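You operate a simulated robot arm through the tools that you are given. There is no shell and no other tool. Be economical: measure what you need, move in short steps, check, and stop when the job is done.

You are at the controls of a simulated robot arm. One attempt, no reset.

## Task
Push the bottom tool cabinet drawer shut. Open the good drawer, fetch the black banded fitting and set it in the inside of the good drawer and shut the drawer again. Pull the upper right drawer open. Do these in any order.

Only the result counts: the job must be done as asked and must still hold three seconds after the hand-in. Knocking over, shifting, dropping, spilling or breaking anything else fails it.

## Robot
A 6-joint arm with a two-finger parallel gripper on a trunk, on a base that drives. Base frame: it is fixed to the floor where the robot stands at the start and does not move with it; the origin is under the middle of the robot, x ahead of it, y to its left, z up. Readings come in m, rad, newtons and seconds.
With the tool pointing down near the work surface it reaches from about 0.2 to 0.66 m from the robot's upright axis, wherever it stands. Its first joint turns from -2.897 to 2.897 rad. Places, roughly: black banded fitting (7x7x5 cm) [0.9, 0.6, 0.8]; bottom tool cabinet drawer [0.6, 0, 0.2]; good drawer [0.7, 0.8, 0.5]; inside of the good drawer [0.7, 0.8, 0.5]; upper right drawer [-6.8, -3.3, 0.8]. Payload 4.1 kg.
The tool frame sits at the grasp point between the pads (the TCP): z along the fingers, y along the line on which they close. The tips reach 0.023 m beyond it. Largest opening 0.094 m; finger width 0.038, thickness 0.01; the body of the gripper, 0.054 by 0.096 m, starts 0.039 m behind the TCP.
Orientation is told as [roll, pitch, yaw] about the base's x, y, z axes, in that order, counted from this pose: with the fingers straight down and closing along the base's y, the tool's x points along the base's -x, its y along +y and its z along -z.

## Interface
- The arm moves only by the tool play_rows. Its argument "motion" is text: rows parted by semicolons, each of 7 numbers parted by spaces: the shift along the tool's x, y, z in m, then the turn, a rotation vector about the tool's x, y, z in rad, then the closure, from 0 (fully open) to 1 (shut). In form: x y z wx wy wz fingers; .... A call has 1 to 12 rows; each row shifts and turns the commanded pose from where the row before left it, along the tool's axes as they then stand. A row lasts 0.2 s, in which the tool goes at most 0.05 m and 0.15 rad; a call with a longer step from one row to the next is refused whole, and so is a gripper value outside its range. A pose out of reach is approached as far as the arm can. The call stops where the force on the tool passes 40 N (or 10 N more than at its start, if that is more) or the arm is blocked; 0.2 s more then pass. The fingers move at their own pace (about 0.045 m/s each) and stop on an object; they squeeze with about 45 N. The grip force told is the motor's: it shows also when the fingers shut on nothing. Time passes only in rows, and 0.2 s behind the last, so rows that do not move let the fingers close. It gives the time, the measured TCP pose, the force on the tool (base axes), the opening and the grip force at its end, in the units of the frame above (readings bear some noise), with the torque about the TCP (base axes, N m) and any sound that the robot's microphone picked up.
- Cameras (640 x 400 px; columns grow to the right, rows downward): "scene" is now at [0.0237, 0.1672, 1.3059]; the picture's right is [0.02, -1.00, 0.00], its down [-0.64, -0.01, -0.77] and it looks along [0.77, 0.01, -0.64] (base axes); focal length 258 px, centre (320, 200). "wrist" rides on the gripper at [0.086, 0.016, -0.075] in the tool frame; the picture's right is [-0.18, 0.98, 0.00], its down [-0.58, -0.11, -0.81] and it looks along [-0.79, -0.15, 0.59] (tool axes); focal length 243 px, centre (320, 200). There is no depth. A picture from a camera that has moved, and an enlarged one, comes with that camera's place and axes in the base frame and with its lens.
- capture(camera): a new picture of that camera. The clock stands still meanwhile.
- slide_trunk(by): slides the trunk up (or, below 0, down) by that many m; the arm and the scene camera ride with it, the base frame stays. It gives what a move gives, with no picture.
- roll_base(legs): drives the robot by 1 to 6 legs, each [ahead, turn to the left] in m and rad, along the robot's own axes; the way and the turn of a leg run together, so that a leg with both is an arc; at most 1.5 m and 3.142 rad a leg. The arm and the cameras ride along, it lands a little off, and it stops where it bumps. It gives what a move gives.
- pan_tilt(pan, tilt): turns the head with the scene camera to pan (to the left, within 2.705 rad either way) and tilt (down, from -0.506 to 1.204), counted from straight ahead of the robot. It gives what a move gives.
- enlarge(camera, box): a new picture of the part [left, top, right, bottom] of that camera's present view, enlarged. The clock stands still meanwhile.
- sign_off(): hands the job in; it is judged then, once.

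Go step by step. Nothing tells you exact positions but the pictures and the camera data: compare them with the known pose of the tool, close in by small moves and look again before you grip or let go. The budget is 165 turns and 120 pictures, counting those below and the enlarged ones. Unless the task says otherwise, let go and move clear before handing in, and close with one line.

The tools are called after "Call:" as a command line: name --argument value ..., lists and objects as JSON in quotes. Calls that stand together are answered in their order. play_rows: Moves the arm, as the interface text tells. Its arguments: {"type":"object","properties":{"motion":{"type":"string"}},"required":["motion"]} The other tools are called the same way: slide_trunk (by) slides the trunk up or down; roll_base (legs) drives the base; pan_tilt (pan, tilt) turns the head that bears the scene camera; capture (camera) takes a picture; enlarge (camera, box) takes an enlarged picture of a part of a camera's view; sign_off () hands the job in.

At the start:

```text
clock: 0.0
position: [0.3887, 0.2194, 1.1307]
tool_rot: [0.003, -0.004, -0.001]
wrist_force: [0.6, 0.5, -0.1]
moment: [0.0, -0.01, -0.02]
width: 0.0943
finger_force: 0.0
trunk travel left (down, up): [-0.265, 0.325]
robot x, y, heading: [-0.002, -0.0012, -0.001]
head pan, tilt: [0.017, 0.695]
```

scene: 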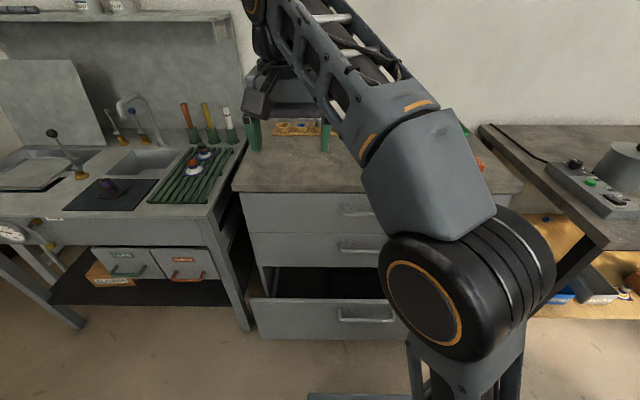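
wrist: 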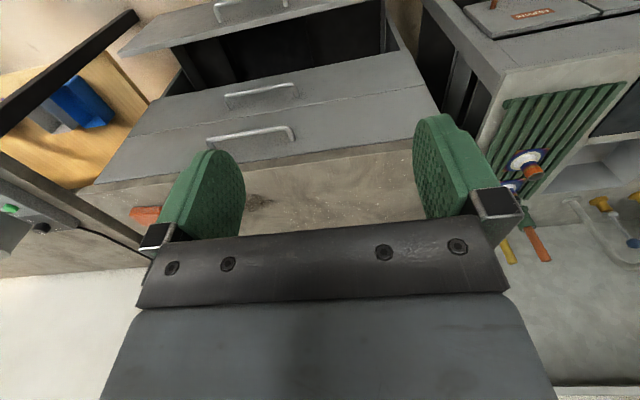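

I see the tool cabinet ahead with its bottom drawer open, and a sink bench on the left with two labelled drawers and some fittings on a green rack. I'll look closer at both.

Call:
enlarge --camera "scene" --box '[140, 120, 260, 220]'

Call:
enlarge --camera "scene" --box '[80, 230, 240, 330]'

Call:
enlarge --camera "scene" --box '[230, 180, 420, 350]'

```text
4.00 times, centred on (200, 170) of scene
camera zoom: at [0.0237, 0.1672, 1.3059], right [0.02, -1.0, 0.0], down [-0.64, -0.01, -0.77], along [0.77, 0.01, -0.64], focal length 1032 px, centre (800, 320)
```

zoom: 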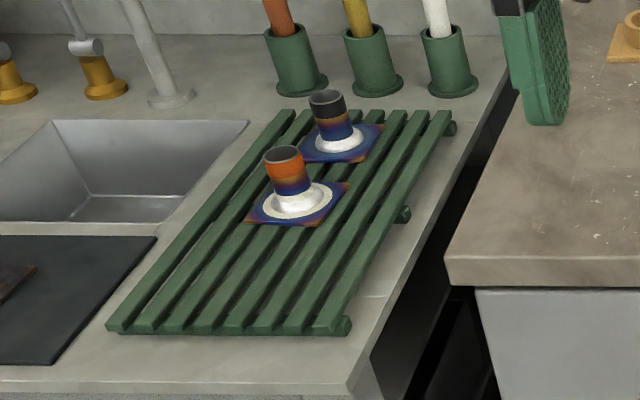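

```text
4.00 times, centred on (160, 280) of scene
camera zoom: at [0.0237, 0.1672, 1.3059], right [0.02, -1.0, 0.0], down [-0.64, -0.01, -0.77], along [0.77, 0.01, -0.64], focal length 1032 px, centre (960, -120)
```

zoom: 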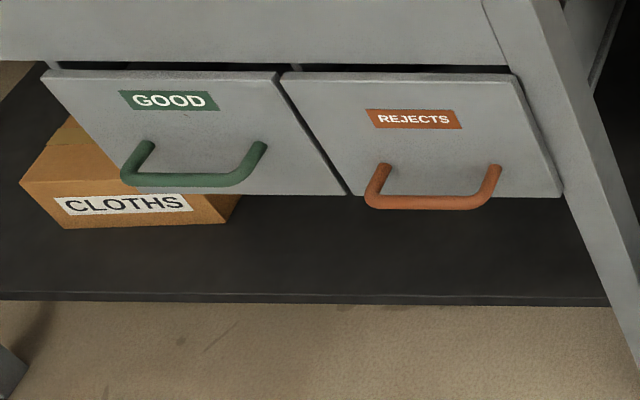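

```text
2.35 times, centred on (325, 265) of scene
camera zoom: at [0.0237, 0.1672, 1.3059], right [0.02, -1.0, 0.0], down [-0.64, -0.01, -0.77], along [0.77, 0.01, -0.64], focal length 607 px, centre (308, 47)
```

zoom: 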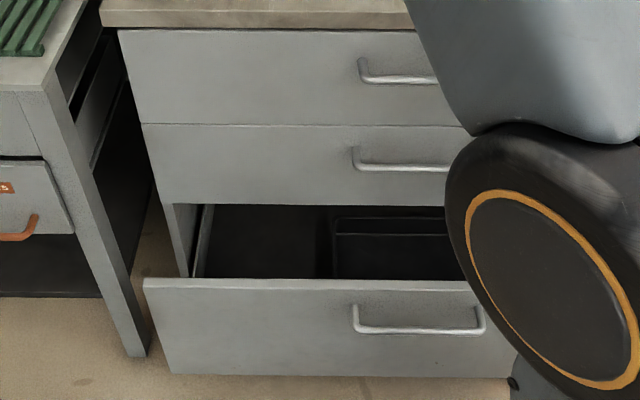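

The fittings sit on the green rack, with the black one at the rear near (0.83, 0.59). The bottom drawer's front stands at about x≈0.5, z 0.15–0.40. I'll back off a little, lower the trunk and look.

Call:
roll_base --legs '[[-0.35, 0]]'

Call:
slide_trunk --by -0.26

Call:
capture --camera "scene"

```text
clock: 2.2
position: [0.0463, 0.2197, 1.1296]
tool_rot: [0.002, -0.004, 0.0]
wrist_force: [0.0, -1.0, 0.5]
moment: [0.0, 0.01, 0.02]
width: 0.0937
finger_force: 0.2
trunk travel left (down, up): [-0.265, 0.325]
robot x, y, heading: [-0.3475, 0.0017, -0.001]
head pan, tilt: [0.017, 0.695]
```

```text
clock: 4.9
position: [0.0448, 0.2186, 0.8697]
tool_rot: [0.002, -0.004, -0.003]
wrist_force: [-0.4, 0.0, 0.2]
moment: [-0.03, -0.05, 0.01]
width: 0.0937
finger_force: 0.0
trunk travel left (down, up): [-0.005, 0.585]
robot x, y, heading: [-0.347, -0.0006, -0.004]
head pan, tilt: [0.017, 0.695]
```

```text
114 pictures are left
camera scene: at [-0.3212, 0.1673, 1.046], right [0.02, -1.0, 0.0], down [-0.64, -0.01, -0.77], along [0.77, 0.01, -0.64], focal length 258 px, centre (320, 200)
```

scene: 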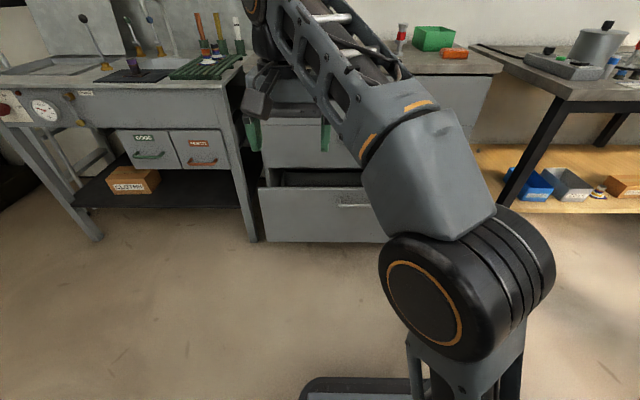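

The drawer front is at x≈0.5, z≈0.11–0.42. I'll tilt the tool forward in the free space and shut the fingers.

Call:
play_rows --motion "0 0 0 0 -0.15 0 1; 0 0 0 0 -0.15 0 1; 0 0 0 0 -0.15 0 1; 0 0 0 0 -0.15 0 1; 0 0 0 0 -0.15 0 1; 0 0 0 0 -0.15 0 1; 0 0 0 0 -0.15 0 1"

```text
clock: 6.5
position: [0.0442, 0.2194, 0.8702]
tool_rot: [0.007, -1.053, -0.003]
wrist_force: [-0.5, 0.1, -0.3]
moment: [0.02, -0.01, 0.01]
width: 0.0
finger_force: 42.3
trunk travel left (down, up): [-0.005, 0.585]
robot x, y, heading: [-0.3462, 0.0008, -0.005]
head pan, tilt: [0.017, 0.695]
```

Call:
play_rows --motion "0.0417 0 0.0238 0 0 0 1; 0.0417 0 0.0238 0 0 0 1; 0.0417 0 0.0238 0 0 0 1; 0.0417 0 0.0238 0 0 0 1; 0.0417 0 0.0238 0 0 0 1; 0.0417 0 0.0238 0 0 0 1; 0.0417 0 0.0238 0 0 0 1; 0.0417 0 0.0238 0 0 0 1; 0.0417 0 0.0238 0 0 0 1; 0.0417 0 0.0238 0 0 0 1; 0.0417 0 0.0238 0 0 0 1"

Call:
capture --camera "scene"

```text
clock: 8.9
position: [0.0598, 0.2444, 0.3675]
tool_rot: [-0.019, -1.047, 0.013]
wrist_force: [-0.6, 0.8, 0.9]
moment: [0.0, 0.01, -0.03]
width: 0.0
finger_force: 42.8
out of reach, approached as far as the arm can: row 10, 11
trunk travel left (down, up): [-0.005, 0.585]
robot x, y, heading: [-0.3436, -0.0001, 0.002]
head pan, tilt: [0.017, 0.695]
```

```text
113 pictures are left
camera scene: at [-0.3214, 0.1672, 1.046], right [0.02, -1.0, 0.0], down [-0.64, -0.01, -0.77], along [0.77, 0.01, -0.64], focal length 258 px, centre (320, 200)
```

scene: 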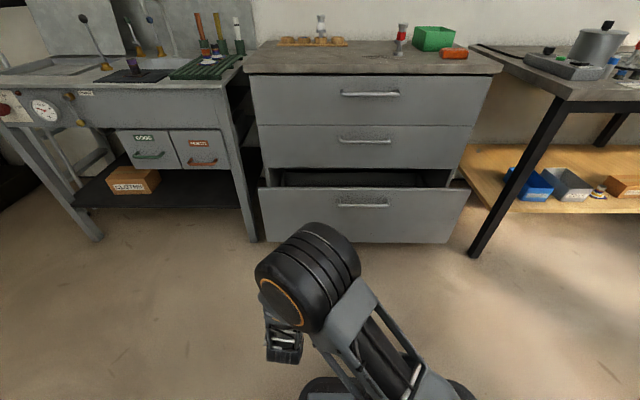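

The arm reaches low enough, with the TCP at y 0.24 clear of the drawer handle. I'll drive forward to bring the fingertips close to the drawer front.

Call:
roll_base --legs '[[0.36, 0]]'

Call:
capture --camera "scene"

```text
clock: 11.2
position: [0.4127, 0.2462, 0.3673]
tool_rot: [-0.02, -1.046, 0.015]
wrist_force: [0.3, 0.1, -0.3]
moment: [0.04, -0.02, 0.03]
width: 0.0
finger_force: 42.5
trunk travel left (down, up): [-0.005, 0.585]
robot x, y, heading: [0.0067, 0.0028, 0.002]
head pan, tilt: [0.017, 0.695]
```

```text
112 pictures are left
camera scene: at [0.0328, 0.1677, 1.0459], right [0.02, -1.0, 0.0], down [-0.64, -0.01, -0.77], along [0.77, 0.02, -0.64], focal length 258 px, centre (320, 200)
```

scene: 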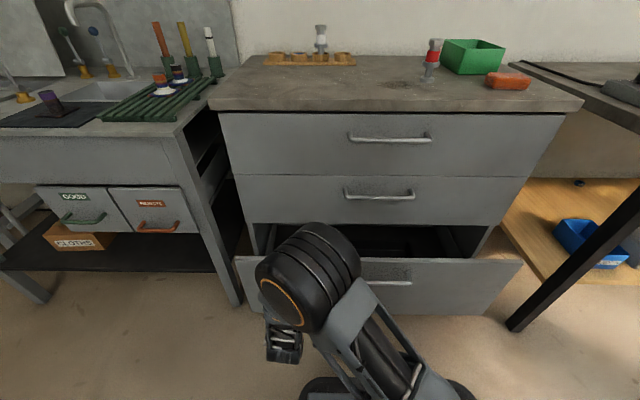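

Call:
play_rows --motion "-0.0099 0 0.0174 0 0 0 1; -0.0099 0 0.0174 0 0 0 1; -0.0099 0 0.0174 0 0 0 1; -0.0099 0 0.0174 0 0 0 1; -0.0099 0 0.0174 0 0 0 1; -0.0099 0 0.0174 0 0 0 1; -0.0099 0 0.0174 0 0 0 1; -0.0099 0 0.0174 0 0 0 1; -0.0099 0 0.0174 0 0 0 1; -0.0099 0 0.0174 0 0 0 1"

Call:
capture --camera "scene"

```text
clock: 13.4
position: [0.6149, 0.2457, 0.3673]
tool_rot: [-0.02, -1.05, 0.013]
wrist_force: [-0.9, -0.3, -0.3]
moment: [0.0, -0.01, -0.01]
width: 0.0
finger_force: 42.3
trunk travel left (down, up): [-0.005, 0.585]
robot x, y, heading: [0.008, -0.0021, 0.001]
head pan, tilt: [0.017, 0.695]
```

```text
111 pictures are left
camera scene: at [0.0328, 0.1677, 1.0459], right [0.02, -1.0, 0.0], down [-0.64, -0.01, -0.77], along [0.77, 0.01, -0.64], focal length 258 px, centre (320, 200)
```

scene: 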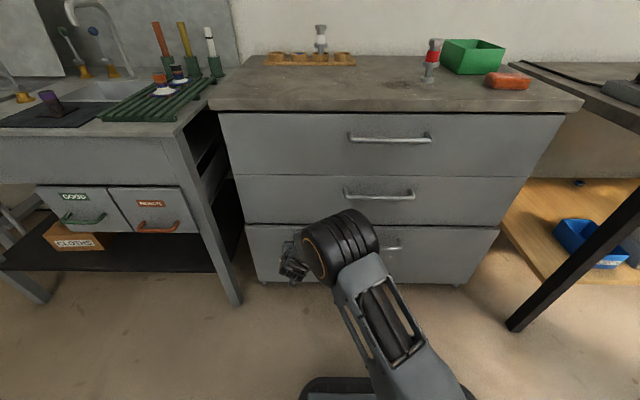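

The drawer has gone in nearly all the way. I'll push on gently until I feel it seat.

Call:
play_rows --motion "-0.005 0 0.0087 0 0 0 1; -0.005 0 0.0087 0 0 0 1; -0.005 0 0.0087 0 0 0 1; -0.005 0 0.0087 0 0 0 1; -0.005 0 0.0087 0 0 0 1; -0.005 0 0.0087 0 0 0 1; -0.005 0 0.0087 0 0 0 1"

Call:
enlarge --camera "scene" --box '[210, 170, 530, 310]'

```text
clock: 14.2
position: [0.6365, 0.2457, 0.3646]
tool_rot: [-0.023, -1.039, 0.021]
wrist_force: [-1.3, -0.2, -0.5]
moment: [-0.01, -0.04, -0.02]
width: 0.0
finger_force: 41.8
trunk travel left (down, up): [-0.005, 0.585]
robot x, y, heading: [0.0098, 0.0002, 0.006]
head pan, tilt: [0.017, 0.695]
stopped in row 3: the force on the tool passed its limit (the readings are from after the stop); the commanded pose is now the measured one
```

```text
2.00 times, centred on (370, 240) of scene
camera zoom: at [0.0316, 0.1676, 1.046], right [0.02, -1.0, 0.0], down [-0.64, -0.01, -0.77], along [0.77, 0.02, -0.64], focal length 516 px, centre (220, 120)
```

zoom: 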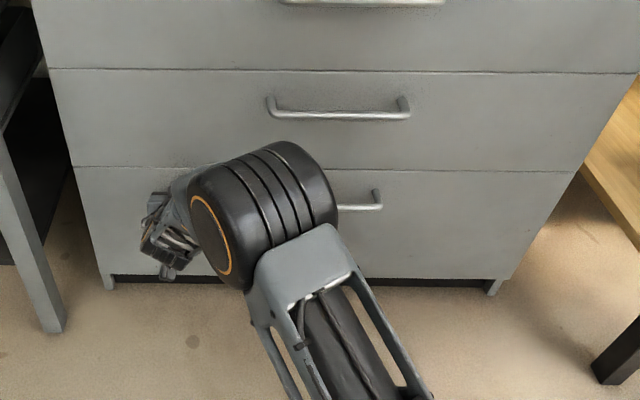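

The drawer is seated. Next is the GOOD drawer, whose handle triangulates to about (0.55, 0.85, 0.537). I'll back off, retract and raise the arm.

Call:
roll_base --legs '[[-0.4, 0]]'

Call:
play_rows --motion "0.01 0 -0.045 0 0 0 1; 0.01 0 -0.045 0 0 0 1; 0.01 0 -0.045 0 0 0 1; 0.01 0 -0.045 0 0 0 1; -0.0435 0 -0.0248 0 -0.13 0 0.5; -0.0435 0 -0.0248 0 -0.13 0 0.5; -0.0435 0 -0.015 0 -0.13 0 0.5; -0.0435 0 -0.0 0 -0.13 0 0.5"

```text
clock: 16.7
position: [0.2345, 0.2448, 0.3646]
tool_rot: [-0.023, -1.038, 0.023]
wrist_force: [-0.1, -0.2, 0.4]
moment: [-0.03, -0.01, 0.0]
width: 0.0001
finger_force: 41.9
trunk travel left (down, up): [-0.005, 0.585]
robot x, y, heading: [-0.3945, -0.0018, 0.009]
head pan, tilt: [0.017, 0.695]
```

```text
clock: 18.5
position: [0.0548, 0.2477, 0.6103]
tool_rot: [-0.861, -1.555, 0.864]
wrist_force: [0.0, 0.6, 0.4]
moment: [0.0, 0.0, -0.03]
width: 0.0467
finger_force: 0.1
trunk travel left (down, up): [-0.005, 0.585]
robot x, y, heading: [-0.3938, 0.0017, 0.002]
head pan, tilt: [0.017, 0.695]
```

Call:
play_rows --motion "0 0 0 0 0 -0.15 0; 0 0 0 0 0 -0.15 0; 0 0 0 0 0 -0.15 0; 0 0 0 0 0 -0.15 0; 0 0 0 0 0 -0.15 0; 0 0 0 0 0 -0.15 0; 0 0 0 0 0 -0.15 0; 0 0 0 0 0 -0.15 0; 0 0 0 0 0 -0.15 0; 0 0 0 0 0 -0.15 0; 0 0 0 0 0 -0.07 0"

Call:
capture --camera "wrist"

Call:
capture --camera "scene"

```text
clock: 20.9
position: [0.0574, 0.2477, 0.61]
tool_rot: [-1.559, 0.011, 1.573]
wrist_force: [-0.2, -0.8, 0.6]
moment: [0.0, -0.02, -0.01]
width: 0.0942
finger_force: 0.0
trunk travel left (down, up): [-0.005, 0.585]
robot x, y, heading: [-0.3913, -0.0023, -0.001]
head pan, tilt: [0.017, 0.695]
```

```text
109 pictures are left
camera wrist: at [-0.0176, 0.161, 0.5951], right [-0.01, 0.17, -0.99], down [-0.81, 0.58, 0.11], along [0.59, 0.8, 0.13], focal length 243 px, centre (320, 200)
```

wrist: 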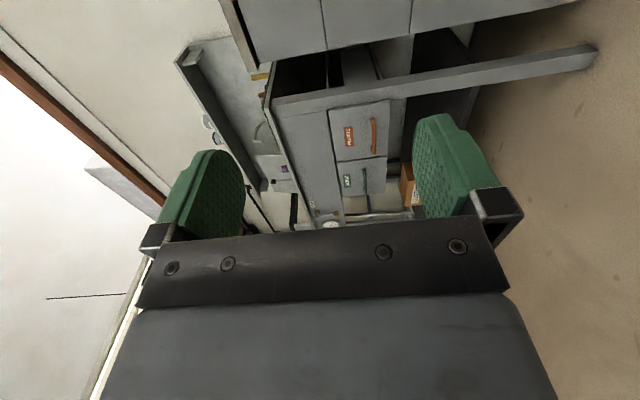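

```text
108 pictures are left
camera scene: at [-0.37, 0.1659, 1.0459], right [0.02, -1.0, 0.0], down [-0.64, -0.01, -0.77], along [0.77, 0.02, -0.64], focal length 258 px, centre (320, 200)
```

scene: 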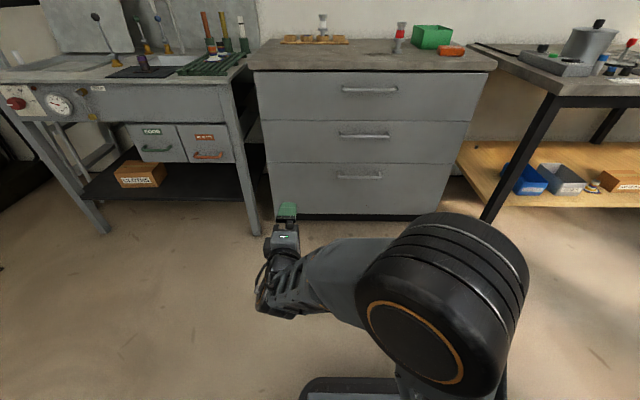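

Tool is horizontal with fingers closing vertically. Now shift the robot to about (0.02, 0.4).

Call:
roll_base --legs '[[0, 0.773], [0.573, 0], [0, -0.773]]'

Call:
pan_tilt --pan 0.6 --tilt 0.7

Call:
capture --camera "scene"

Call:
capture --camera "wrist"

```text
clock: 28.2
position: [0.4691, 0.6475, 0.6099]
tool_rot: [-1.559, 0.009, 1.568]
wrist_force: [-0.2, 0.1, 0.2]
moment: [-0.01, 0.06, 0.01]
width: 0.094
finger_force: 0.1
trunk travel left (down, up): [-0.005, 0.585]
robot x, y, heading: [0.0188, 0.3998, 0.001]
head pan, tilt: [0.017, 0.695]
```

```text
clock: 29.2
position: [0.4692, 0.647, 0.6097]
tool_rot: [-1.559, 0.011, 1.57]
wrist_force: [-0.1, 0.6, -0.3]
moment: [0.0, 0.02, 0.04]
width: 0.094
finger_force: 0.1
trunk travel left (down, up): [-0.005, 0.585]
robot x, y, heading: [0.0204, 0.4015, 0.003]
head pan, tilt: [0.6, 0.7]
```

```text
107 pictures are left
camera scene: at [0.0259, 0.6151, 1.0454], right [0.57, -0.83, 0.0], down [-0.53, -0.36, -0.76], along [0.63, 0.43, -0.64], focal length 258 px, centre (320, 200)
```

scene: 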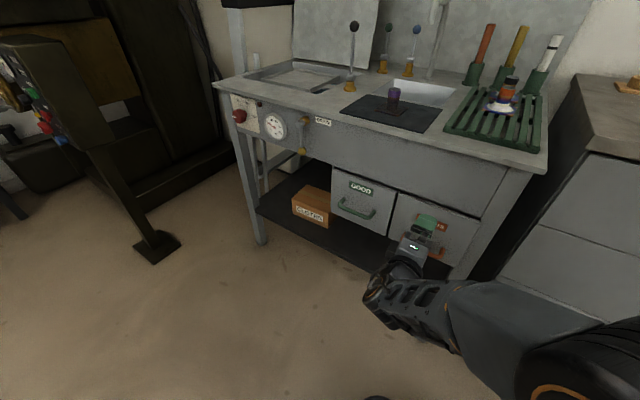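

```text
106 pictures are left
camera wrist: at [0.3933, 0.5622, 0.5949], right [-0.01, 0.17, -0.98], down [-0.8, 0.58, 0.11], along [0.6, 0.79, 0.13], focal length 243 px, centre (320, 200)
```

wrist: 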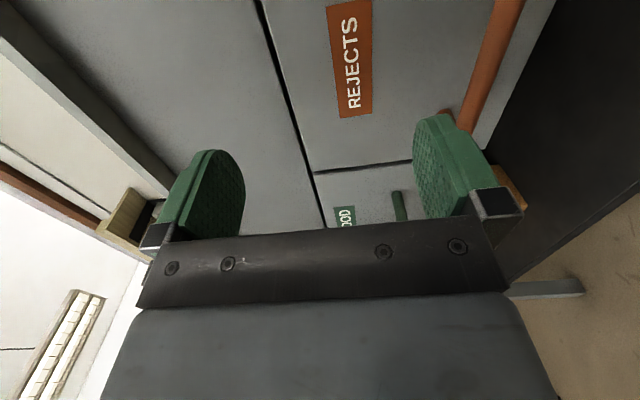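

Call:
enlarge --camera "scene" --box '[310, 150, 490, 270]'

```text
3.33 times, centred on (400, 210) of scene
camera zoom: at [0.0259, 0.6151, 1.0454], right [0.57, -0.83, 0.0], down [-0.53, -0.36, -0.76], along [0.63, 0.43, -0.64], focal length 860 px, centre (53, 167)
```

zoom: 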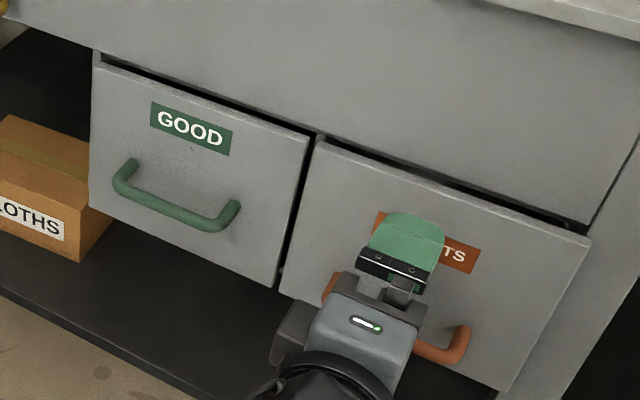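

Handle refined to about (0.545, 0.842, 0.537). I'll align the TCP in front of it at x≈0.47.

Call:
play_rows --motion "-0.039 0.0146 0 0 0 0 0; -0.039 0.0146 0 0 0 0 0; -0.039 0.0146 0 0 0 0 0; -0.039 0.0146 0 0 0 0 0; -0.039 0.0146 0 0 0 0 0"

Call:
enlarge --camera "scene" --box '[270, 150, 450, 270]'

Call:
capture --camera "wrist"

```text
clock: 30.4
position: [0.4685, 0.8441, 0.5332]
tool_rot: [-1.558, 0.012, 1.569]
wrist_force: [-0.4, 0.3, -0.1]
moment: [0.03, 0.03, 0.06]
width: 0.0939
finger_force: 0.1
trunk travel left (down, up): [-0.005, 0.585]
robot x, y, heading: [0.0178, 0.3965, -0.002]
head pan, tilt: [0.6, 0.7]
```

```text
3.33 times, centred on (360, 210) of scene
camera zoom: at [0.0258, 0.615, 1.0455], right [0.57, -0.82, 0.0], down [-0.53, -0.36, -0.77], along [0.63, 0.43, -0.64], focal length 860 px, centre (187, 167)
```

zoom: 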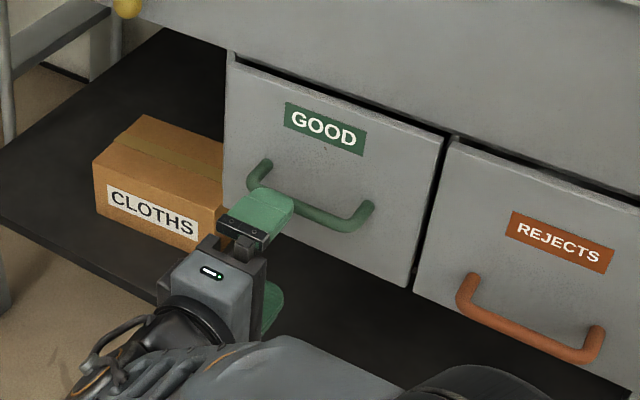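

```text
103 pictures are left
camera wrist: at [0.393, 0.7585, 0.5183], right [-0.01, 0.17, -0.98], down [-0.8, 0.58, 0.11], along [0.59, 0.79, 0.13], focal length 243 px, centre (320, 200)
```

wrist: 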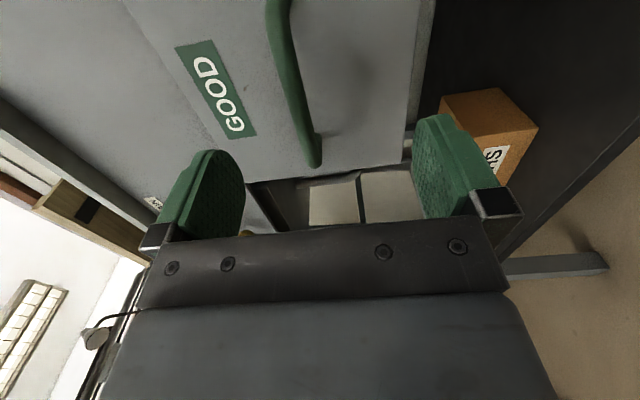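

The wrist view puts the bar at z≈0.546. I'll go up 12 mm, advance 7 cm, and then grip.

Call:
play_rows --motion "0 -0.012 0.02 0 0 0 0; 0 0 0.02 0 0 0 0; 0 0 0.02 0 0 0 0; 0 0 0.01 0 0 0 0; 0 0 0 0 0 0 0"

Call:
capture --camera "wrist"

Call:
enlarge --camera "scene" --box '[270, 150, 450, 270]'

```text
clock: 31.6
position: [0.5383, 0.8426, 0.5441]
tool_rot: [-1.559, 0.011, 1.569]
wrist_force: [0.3, 0.0, 0.9]
moment: [0.02, -0.01, -0.01]
width: 0.0941
finger_force: 0.1
trunk travel left (down, up): [-0.005, 0.585]
robot x, y, heading: [0.0195, 0.4027, -0.001]
head pan, tilt: [0.6, 0.7]
```

```text
102 pictures are left
camera wrist: at [0.4638, 0.7562, 0.5308], right [-0.01, 0.17, -0.98], down [-0.8, 0.58, 0.11], along [0.59, 0.79, 0.13], focal length 243 px, centre (320, 200)
```

wrist: 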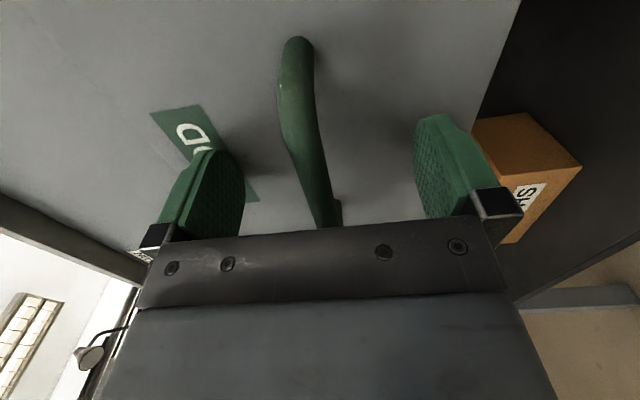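

```text
3.33 times, centred on (360, 210) of scene
camera zoom: at [0.0258, 0.6152, 1.0454], right [0.57, -0.82, 0.0], down [-0.53, -0.36, -0.76], along [0.63, 0.43, -0.64], focal length 860 px, centre (187, 167)
```

zoom: 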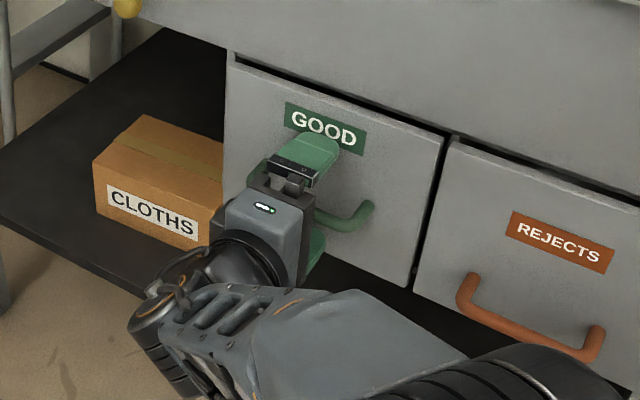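

The bar runs between the fingers. I'll advance 1 cm and close.

Call:
play_rows --motion "0 0 0.01 0 0 0 0; 0 0 0 0 0 0 1; 0 0 0 0 0 0 1; 0 0 0 0 0 0 1; 0 0 0 0 0 0 1; 0 0 0 0 0 0 1; 0 0 0 0 0 0 1"

```text
clock: 32.0
position: [0.542, 0.8418, 0.5449]
tool_rot: [-1.562, 0.01, 1.567]
wrist_force: [-12.7, -8.3, 3.3]
moment: [0.5, -0.79, 0.03]
width: 0.094
finger_force: 0.0
trunk travel left (down, up): [-0.005, 0.585]
robot x, y, heading: [0.0134, 0.4049, 0.004]
head pan, tilt: [0.6, 0.7]
stopped in row 1: the force on the tool passed its limit (the readings are from after the stop); the commanded pose is now the measured one
```

Tips met the drawer front, so that's deep enough. I'll back 4 mm and close.

Call:
play_rows --motion "0 0 -0.005 0 0 0 0; 0 0 0 0 0 0 1; 0 0 0 0 0 0 1; 0 0 0 0 0 0 1; 0 0 0 0 0 0 1; 0 0 0 0 0 0 1; 0 0 0 0 0 0 1; 0 0 0 0 0 0 1"

```text
clock: 33.8
position: [0.5379, 0.8431, 0.5458]
tool_rot: [-1.561, 0.006, 1.566]
wrist_force: [1.2, 0.5, 4.2]
moment: [1.65, 0.1, -0.13]
width: 0.0118
finger_force: 44.8
trunk travel left (down, up): [-0.005, 0.585]
robot x, y, heading: [0.0159, 0.4024, 0.003]
head pan, tilt: [0.6, 0.7]
```

Gripping the bar (11.8 mm). I'll pull it open slowly.

Call:
play_rows --motion "0 0 -0.01 0 0 0 1; 0 0 -0.02 0 0 0 1; 0 0 -0.02 0 0 0 1; 0 0 -0.02 0 0 0 1; 0 0 -0.02 0 0 0 1; 0 0 -0.02 0 0 0 1; 0 0 -0.02 0 0 0 1; 0 0 -0.02 0 0 0 1; 0 0 -0.02 0 0 0 1; 0 0 -0.02 0 0 0 1; 0 0 -0.02 0 0 0 1"

Call:
capture --camera "scene"

```text
clock: 36.2
position: [0.3291, 0.8415, 0.5448]
tool_rot: [-1.559, 0.013, 1.566]
wrist_force: [0.4, -14.5, -9.5]
moment: [1.72, -0.02, -0.39]
width: 0.0118
finger_force: 45.0
trunk travel left (down, up): [-0.005, 0.585]
robot x, y, heading: [0.017, 0.4027, 0.001]
head pan, tilt: [0.6, 0.7]
```

```text
100 pictures are left
camera scene: at [0.0255, 0.6148, 1.0454], right [0.57, -0.82, 0.0], down [-0.53, -0.36, -0.76], along [0.63, 0.43, -0.64], focal length 258 px, centre (320, 200)
```

scene: 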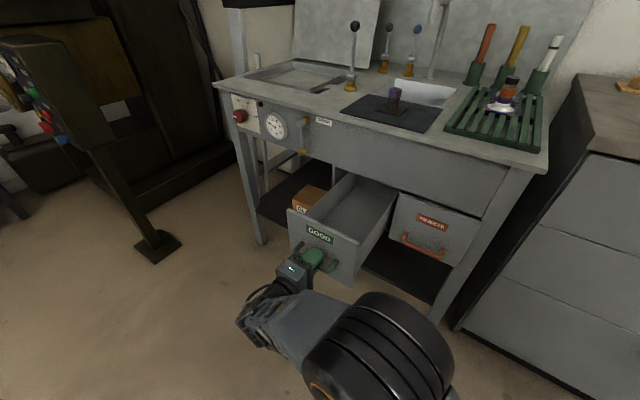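

The drawer is open about 21 cm and looks empty. Release and back away.

Call:
play_rows --motion "0 0 0 0 0 0 0; 0 0 0 0 0 0 0; 0 0 0 0 0 0 0; 0 0 0 0 0 0 0; 0 0 0 0 0 0 0; 0 0 0 0 0 0 0; 0 0 -0.03 0 0 0 0; 0 0 -0.04 0 0 0 0; 0 0 -0.04 0 0 0 0; 0.04 0 -0.02 0 0 0 0; 0.04 0 0 0 0 0 0; 0.04 0 0 0 0 0 0"

Call:
slide_trunk --by 0.3

Call:
capture --camera "scene"

```text
clock: 38.8
position: [0.1967, 0.7233, 0.5492]
tool_rot: [-1.562, 0.01, 1.569]
wrist_force: [0.1, 0.7, -0.7]
moment: [0.01, -0.02, 0.01]
width: 0.094
finger_force: 0.1
trunk travel left (down, up): [-0.005, 0.585]
robot x, y, heading: [0.0187, 0.3998, 0.004]
head pan, tilt: [0.6, 0.7]
```

```text
clock: 41.8
position: [0.1972, 0.7239, 0.85]
tool_rot: [-1.56, 0.009, 1.57]
wrist_force: [0.6, 0.1, -0.2]
moment: [-0.01, -0.02, 0.0]
width: 0.0939
finger_force: 0.1
trunk travel left (down, up): [-0.305, 0.285]
robot x, y, heading: [0.0175, 0.4044, 0.001]
head pan, tilt: [0.6, 0.7]
```

```text
99 pictures are left
camera scene: at [0.0251, 0.6152, 1.3454], right [0.57, -0.82, 0.0], down [-0.53, -0.37, -0.76], along [0.63, 0.43, -0.64], focal length 258 px, centre (320, 200)
```

scene: 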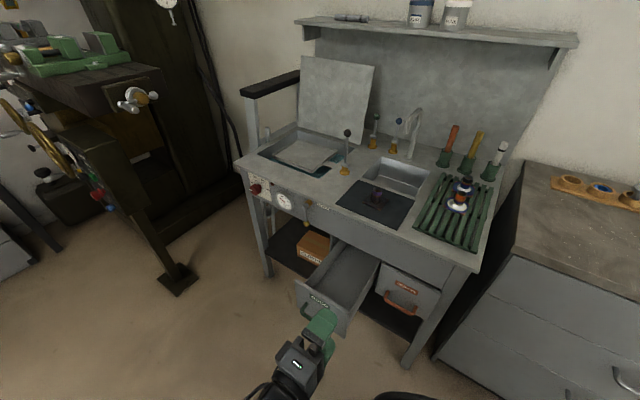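

Call:
enlarge --camera "scene" --box '[410, 150, 506, 210]'

Call:
enlarge --camera "scene" --box '[270, 220, 430, 360]'

```text
6.67 times, centred on (458, 180) of scene
camera zoom: at [0.0251, 0.6152, 1.3454], right [0.57, -0.82, 0.0], down [-0.53, -0.37, -0.76], along [0.63, 0.43, -0.64], focal length 1720 px, centre (-600, 333)
```

zoom: 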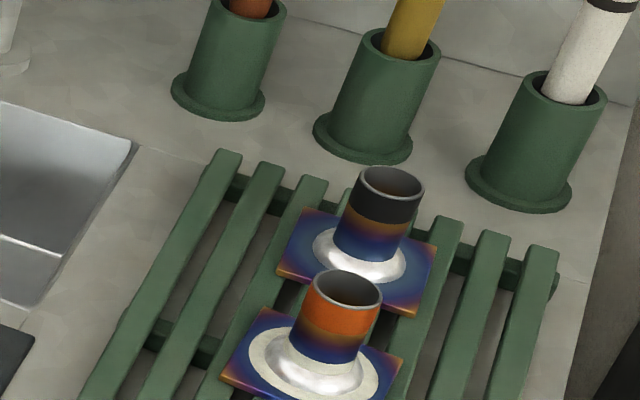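

```text
2.86 times, centred on (350, 290) of scene
camera zoom: at [0.0251, 0.6152, 1.3454], right [0.57, -0.82, 0.0], down [-0.53, -0.37, -0.76], along [0.63, 0.43, -0.64], focal length 737 px, centre (234, -57)
```

zoom: 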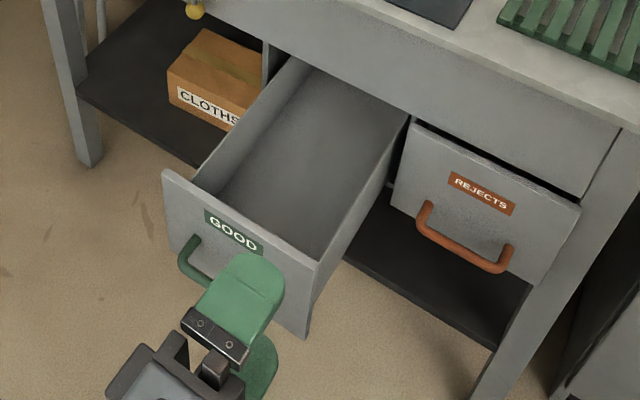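

Fitting triangulates to (0.853, 0.606), plate at z≈0.82 and top at 0.869. The drawer interior is a bit short for the gripper and its camera, so I'll pull it about 7 cm further open.

Call:
slide_trunk --by -0.3

Call:
play_rows --motion "-0.04 0 0 0 0 0 0; -0.04 0 0 0 0 0 0; -0.04 0 0.02 0 0 0 0; 0 0 0.04 0 0 0 0; 0 0 0.04 0 0 0 0; 0 0.003 0.03 0 0 0 0; 0 0 0 0 0 0 1; 0 0 0 0 0 0 1; 0 0 0 0 0 0 1; 0 0 0 0 0 0 1; 0 0 0 0 0 0 1; 0 0 0 0 0 0 1"

```text
clock: 44.8
position: [0.1972, 0.7241, 0.5496]
tool_rot: [-1.56, 0.012, 1.57]
wrist_force: [0.6, -0.7, 0.3]
moment: [0.01, -0.01, -0.02]
width: 0.0941
finger_force: 0.1
trunk travel left (down, up): [-0.005, 0.585]
robot x, y, heading: [0.0156, 0.4009, 0.003]
head pan, tilt: [0.6, 0.7]
```

```text
clock: 47.4
position: [0.3271, 0.8446, 0.5449]
tool_rot: [-1.559, 0.007, 1.569]
wrist_force: [-0.5, -1.1, -3.4]
moment: [1.7, 0.0, 0.29]
width: 0.0117
finger_force: 45.0
trunk travel left (down, up): [-0.005, 0.585]
robot x, y, heading: [0.0174, 0.4029, 0.0]
head pan, tilt: [0.6, 0.7]
```

Call:
play_rows --motion "0 0 -0.01 0 0 0 1; 0 0 -0.015 0 0 0 1; 0 0 -0.015 0 0 0 1; 0 0 -0.015 0 0 0 1; 0 0 -0.015 0 0 0 1; 0 0 0 0 0 0 1"

Call:
capture --camera "scene"

```text
clock: 48.8
position: [0.2588, 0.8424, 0.5458]
tool_rot: [-1.56, 0.009, 1.562]
wrist_force: [33.8, -5.1, 13.1]
moment: [1.75, 0.02, -0.22]
width: 0.0121
finger_force: 45.1
trunk travel left (down, up): [-0.005, 0.585]
robot x, y, heading: [0.0205, 0.4016, -0.006]
head pan, tilt: [0.6, 0.7]
```

```text
96 pictures are left
camera scene: at [0.0275, 0.6141, 1.0458], right [0.56, -0.83, 0.0], down [-0.53, -0.36, -0.76], along [0.63, 0.43, -0.64], focal length 258 px, centre (320, 200)
```

scene: 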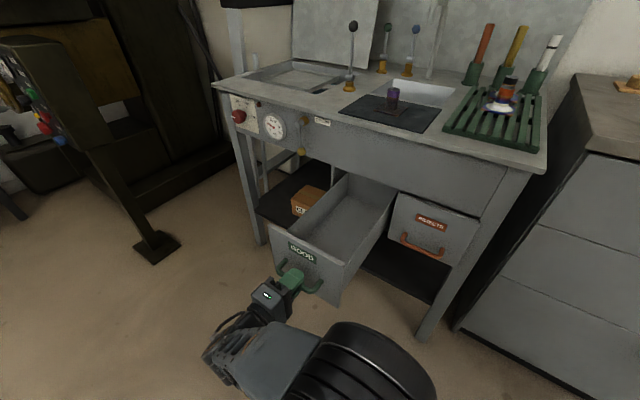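

It's at its stop, open about 28 cm. Release, retreat and raise the trunk again.

Call:
play_rows --motion "0 0 0.003 0 0 0 0; 0 0 0 0 0 0 0; 0 0 0 0 0 0 0; 0 0 0 0 0 0 0; 0 0 0 0 0 0 0; 0 0 0 0 0 0 0; 0 0 -0.03 0 0 0 0; 0 0 -0.04 0 0 0 0; 0 0 -0.04 0 0 0 0"

Call:
slide_trunk --by 0.45

```text
clock: 50.8
position: [0.1487, 0.8433, 0.5458]
tool_rot: [-1.56, 0.009, 1.566]
wrist_force: [-0.2, 0.0, 0.1]
moment: [0.03, 0.05, 0.03]
width: 0.094
finger_force: 0.0
trunk travel left (down, up): [-0.005, 0.585]
robot x, y, heading: [0.0141, 0.3992, 0.003]
head pan, tilt: [0.6, 0.7]
```

```text
refused: 0.45 is not a number from -0.4 to 0.4
```

Call:
slide_trunk --by 0.4

Call:
play_rows --motion "0 0 0 0 0 0.15 0; 0 0 0 0 0 0.15 0; 0 0 0 0 0 0.15 0; 0 0 0 0 0 0.15 0; 0 0 0 0 0 0.15 0; 0 0 0 0 0 0.15 0; 0 0 0 0 0 0.15 0; 0 0 0 0 0 0.15 0; 0 0 0 0 0 0.15 0; 0 0 0 0 0 0.15 0; 0 0 0 0 0 0.07 0"

```text
clock: 54.6
position: [0.1496, 0.844, 0.9469]
tool_rot: [-1.559, 0.012, 1.568]
wrist_force: [0.4, 0.3, -0.1]
moment: [0.03, 0.0, -0.02]
width: 0.0942
finger_force: 0.1
trunk travel left (down, up): [-0.405, 0.185]
robot x, y, heading: [0.0186, 0.4008, 0.004]
head pan, tilt: [0.6, 0.7]
```

```text
clock: 57.0
position: [0.1497, 0.8434, 0.9479]
tool_rot: [-0.737, -1.557, 0.738]
wrist_force: [0.0, -0.1, 0.2]
moment: [0.0, -0.02, 0.0]
width: 0.0938
finger_force: 0.1
trunk travel left (down, up): [-0.405, 0.185]
robot x, y, heading: [0.0132, 0.4016, 0.004]
head pan, tilt: [0.6, 0.7]
```

Call:
play_rows --motion "0 0 0 0 0.15 0 0; 0 0 0 0 0.15 0 0; 0 0 0 0 0.15 0 0; 0 0 0 0 0.15 0 0; 0 0 0 0 0.15 0 0; 0 0 0 0 0.15 0 0; 0 0 0 0 0.15 0 0; 0 0 0 0 0.15 0 0; 0 0 0 0 0.15 0 0; 0 0 0 0 0.15 0 0; 0 0 0 0 0.057 0 0"

Call:
capture --camera "scene"

```text
clock: 59.5
position: [0.1496, 0.8441, 0.9456]
tool_rot: [-0.011, -0.002, -0.001]
wrist_force: [-0.5, 0.5, 0.2]
moment: [-0.03, 0.0, 0.01]
width: 0.094
finger_force: 0.1
trunk travel left (down, up): [-0.405, 0.185]
robot x, y, heading: [0.0143, 0.4006, 0.004]
head pan, tilt: [0.6, 0.7]
```

```text
95 pictures are left
camera scene: at [0.0252, 0.6152, 1.4454], right [0.57, -0.82, 0.0], down [-0.53, -0.37, -0.76], along [0.63, 0.43, -0.64], focal length 258 px, centre (320, 200)
```

scene: 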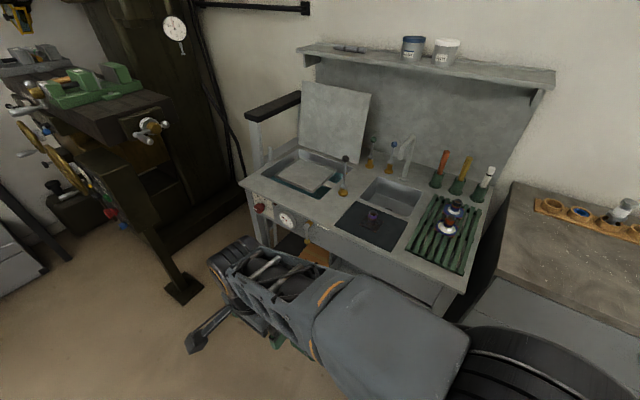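

Call:
play_rows --motion "-0.0 0 -0.04 0 0 0 0; 0 0 -0.04 0 0 0 0; -0.030 -0.027 -0.008 0 0 0 0; -0.030 -0.027 -0.008 0 0 0 0; -0.030 -0.027 -0.008 0 0 0 0; -0.030 -0.027 -0.008 0 0 0 0; -0.030 -0.027 -0.008 0 0 0 0; -0.030 -0.027 -0.008 0 0 0 0; -0.030 -0.027 -0.008 0 0 0 0; -0.030 -0.027 -0.008 0 0 0 0; -0.030 -0.022 -0.008 0 0 0 0"

Call:
roll_base --legs '[[0.23, 0]]'

Call:
capture --camera "scene"

Call:
capture --camera "wrist"

```text
clock: 61.9
position: [0.4209, 0.6073, 1.103]
tool_rot: [-0.013, -0.003, -0.001]
wrist_force: [-0.5, 0.1, 0.5]
moment: [0.0, -0.01, 0.01]
width: 0.0942
finger_force: 0.2
trunk travel left (down, up): [-0.405, 0.185]
robot x, y, heading: [0.0173, 0.3998, 0.005]
head pan, tilt: [0.6, 0.7]
```

```text
clock: 63.6
position: [0.6521, 0.6119, 1.1027]
tool_rot: [-0.013, -0.003, 0.002]
wrist_force: [0.3, -0.3, 0.2]
moment: [0.02, 0.04, 0.04]
width: 0.0939
finger_force: 0.0
trunk travel left (down, up): [-0.405, 0.185]
robot x, y, heading: [0.2485, 0.4031, 0.004]
head pan, tilt: [0.6, 0.7]
```

```text
94 pictures are left
camera scene: at [0.2567, 0.6164, 1.4454], right [0.57, -0.82, 0.0], down [-0.53, -0.37, -0.76], along [0.63, 0.44, -0.64], focal length 258 px, centre (320, 200)
```

scene: 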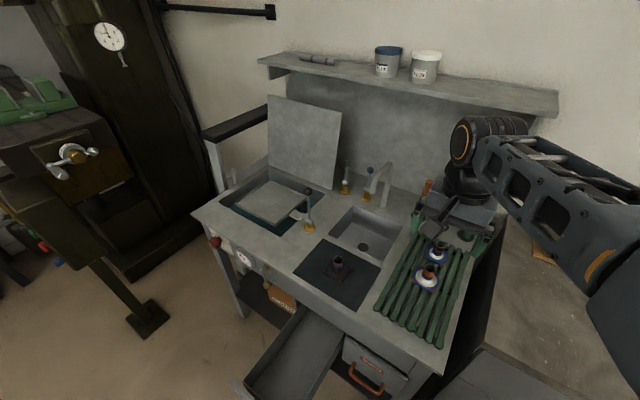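

```text
93 pictures are left
camera wrist: at [0.564, 0.6292, 1.1769], right [0.18, 0.98, -0.01], down [0.58, -0.1, 0.81], along [0.79, -0.15, -0.59], focal length 243 px, centre (320, 200)
```

wrist: 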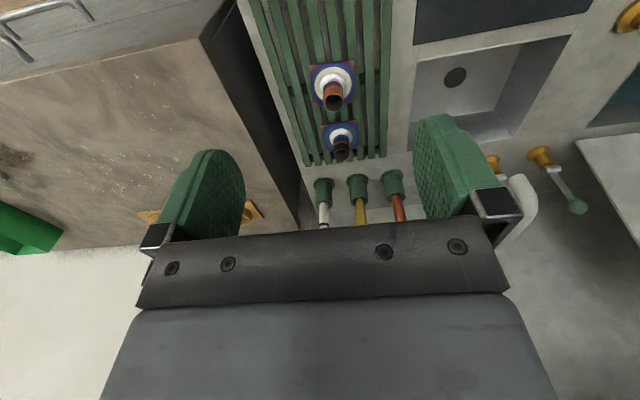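

Wrist view agrees: the fitting is at (0.854, 0.608). I'll move over it at z≈1.0 and check.

Call:
play_rows --motion "-0.04 -0.001 0.02 0 0 0 0; -0.04 -0.001 0.02 0 0 0 0; -0.04 -0.001 0.02 0 0 0 0; -0.04 -0.001 0.02 0 0 0 0; -0.041 -0.001 0.02 0 0 0 0"

Call:
capture --camera "wrist"

Call:
enlarge --camera "scene" --box '[370, 150, 530, 290]'

```text
clock: 64.8
position: [0.8518, 0.6044, 1.0042]
tool_rot: [-0.011, -0.004, 0.003]
wrist_force: [0.3, 0.2, 0.6]
moment: [0.0, -0.02, 0.01]
width: 0.094
finger_force: 0.1
trunk travel left (down, up): [-0.405, 0.185]
robot x, y, heading: [0.2487, 0.4047, 0.009]
head pan, tilt: [0.6, 0.7]
```

```text
92 pictures are left
camera wrist: at [0.7648, 0.6229, 1.0777], right [0.18, 0.98, -0.01], down [0.58, -0.1, 0.81], along [0.79, -0.15, -0.59], focal length 243 px, centre (320, 200)
```

wrist: 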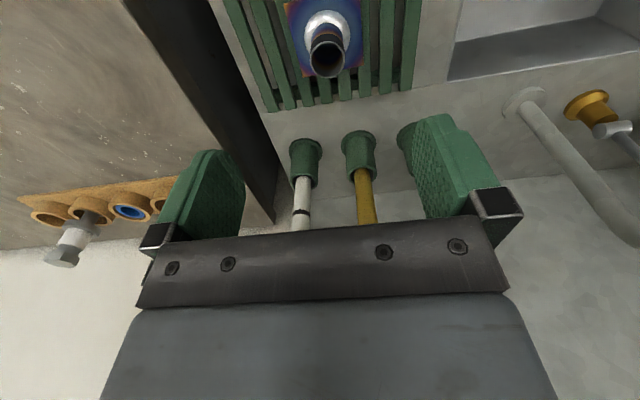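

```text
2.86 times, centred on (450, 220) of scene
camera zoom: at [0.2569, 0.6165, 1.4454], right [0.57, -0.82, 0.0], down [-0.53, -0.37, -0.76], along [0.63, 0.44, -0.64], focal length 737 px, centre (-51, 143)
```

zoom: 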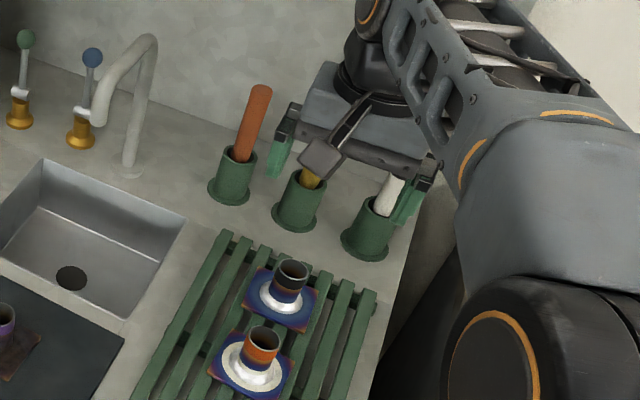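

Aligned within a few millimetres. Descend in steps.

Call:
play_rows --motion "-0.002 0.004 0.03 0 0 0 0; 0 0 0.03 0 0 0 0; 0 0 0.03 0 0 0 0; 0 0 0.02 0 0 0 0"

Call:
capture --camera "wrist"

Call:
enlarge --camera "scene" --box '[390, 190, 510, 290]'

```text
clock: 65.8
position: [0.8549, 0.6086, 0.8939]
tool_rot: [-0.012, -0.005, 0.001]
wrist_force: [-1.3, -0.3, -0.4]
moment: [0.04, 0.02, -0.01]
width: 0.0941
finger_force: 0.0
trunk travel left (down, up): [-0.405, 0.185]
robot x, y, heading: [0.2483, 0.4049, 0.008]
head pan, tilt: [0.6, 0.7]
```

```text
90 pictures are left
camera wrist: at [0.7678, 0.626, 0.9675], right [0.18, 0.98, -0.01], down [0.58, -0.1, 0.81], along [0.79, -0.15, -0.59], focal length 243 px, centre (320, 200)
```

wrist: 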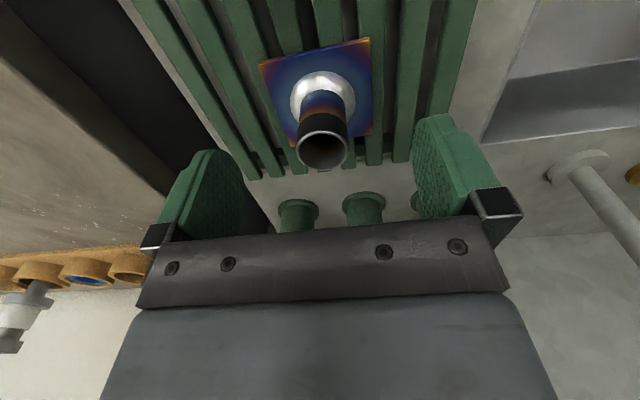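

```text
4.00 times, centred on (450, 240) of scene
camera zoom: at [0.2566, 0.6164, 1.4455], right [0.57, -0.82, 0.0], down [-0.53, -0.37, -0.76], along [0.63, 0.44, -0.64], focal length 1032 px, centre (-200, 40)
```

zoom: 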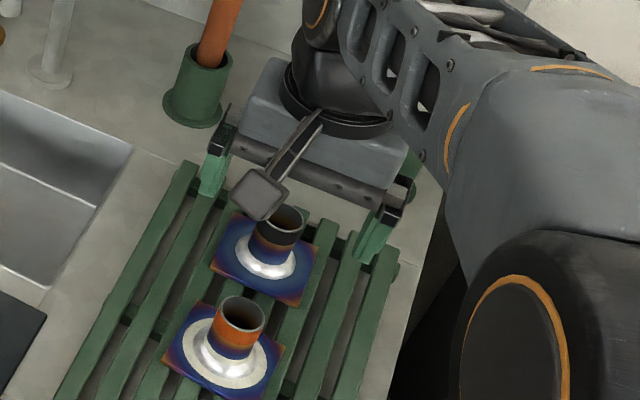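

Call:
play_rows --motion "0.002 0.001 0.016 0 0 0 0; 0 0 0.015 0 0 0 0"

Call:
capture --camera "wrist"

```text
clock: 66.4
position: [0.8546, 0.6092, 0.8631]
tool_rot: [-0.013, -0.005, 0.002]
wrist_force: [0.5, -0.8, -0.1]
moment: [0.01, 0.0, 0.01]
width: 0.0941
finger_force: 0.0
trunk travel left (down, up): [-0.405, 0.185]
robot x, y, heading: [0.2511, 0.4027, -0.002]
head pan, tilt: [0.6, 0.7]
```

```text
88 pictures are left
camera wrist: at [0.7664, 0.6264, 0.9366], right [0.18, 0.98, -0.01], down [0.58, -0.1, 0.81], along [0.79, -0.15, -0.59], focal length 243 px, centre (320, 200)
```

wrist: 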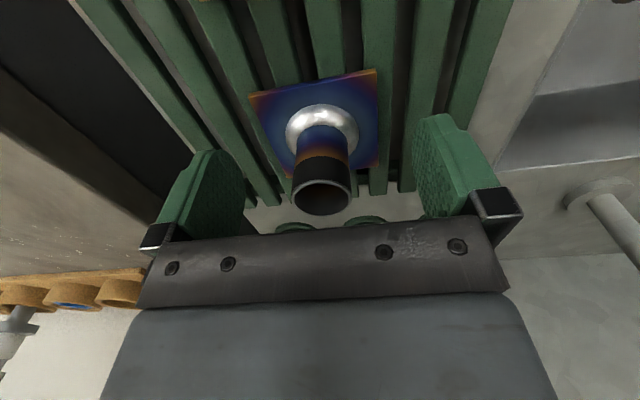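

The tube is between the pads. Close on it.

Call:
play_rows --motion "0 0 0 0 0 0 1; 0 0 0 0 0 0 1; 0 0 0 0 0 0 1; 0 0 0 0 0 0 1; 0 0 0 0 0 0 1; 0 0 0 0 0 0 1"

Call:
play_rows --motion "0 0 -0.02 0 0 0 1; 0 0 -0.03 0 0 0 1; 0 0 -0.04 0 0 0 1"

Call:
capture --camera "wrist"

Call:
enlarge --camera "scene" --box '[370, 150, 530, 290]'

```text
clock: 67.8
position: [0.8531, 0.6085, 0.8619]
tool_rot: [-0.012, -0.005, 0.003]
wrist_force: [-1.5, 0.2, 1.2]
moment: [0.11, 0.05, -0.01]
width: 0.028
finger_force: 45.0
trunk travel left (down, up): [-0.405, 0.185]
robot x, y, heading: [0.2507, 0.4007, 0.004]
head pan, tilt: [0.6, 0.7]
```

```text
clock: 68.6
position: [0.8547, 0.6089, 0.9533]
tool_rot: [-0.011, -0.003, 0.002]
wrist_force: [0.7, -0.3, -1.8]
moment: [-0.02, 0.0, 0.0]
width: 0.0277
finger_force: 45.0
trunk travel left (down, up): [-0.405, 0.185]
robot x, y, heading: [0.2486, 0.4008, 0.009]
head pan, tilt: [0.6, 0.7]
```

```text
87 pictures are left
camera wrist: at [0.767, 0.6276, 1.0276], right [0.18, 0.98, -0.01], down [0.58, -0.1, 0.81], along [0.79, -0.15, -0.59], focal length 243 px, centre (320, 200)
```

wrist: 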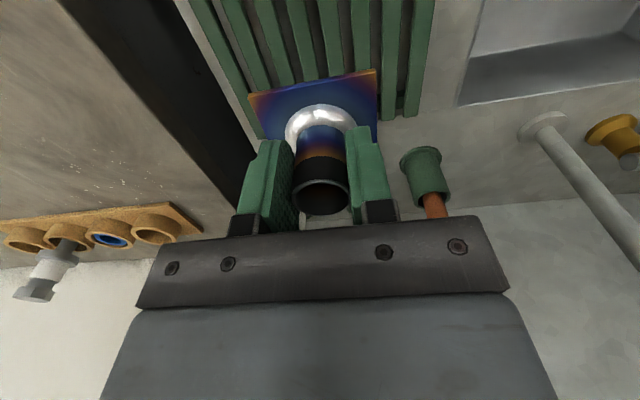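

```text
2.86 times, centred on (450, 220) of scene
camera zoom: at [0.2569, 0.6165, 1.4454], right [0.57, -0.82, 0.0], down [-0.53, -0.37, -0.76], along [0.63, 0.44, -0.64], focal length 737 px, centre (-51, 143)
```

zoom: 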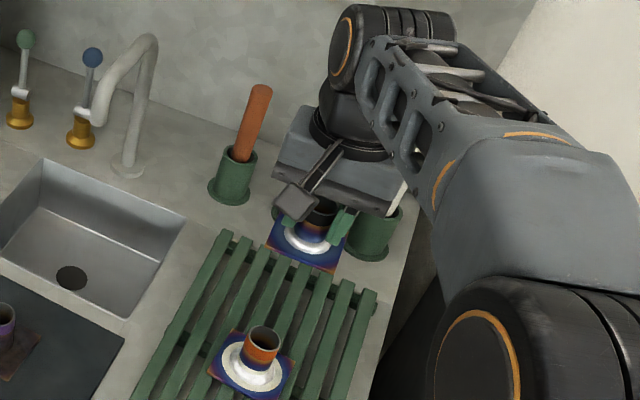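

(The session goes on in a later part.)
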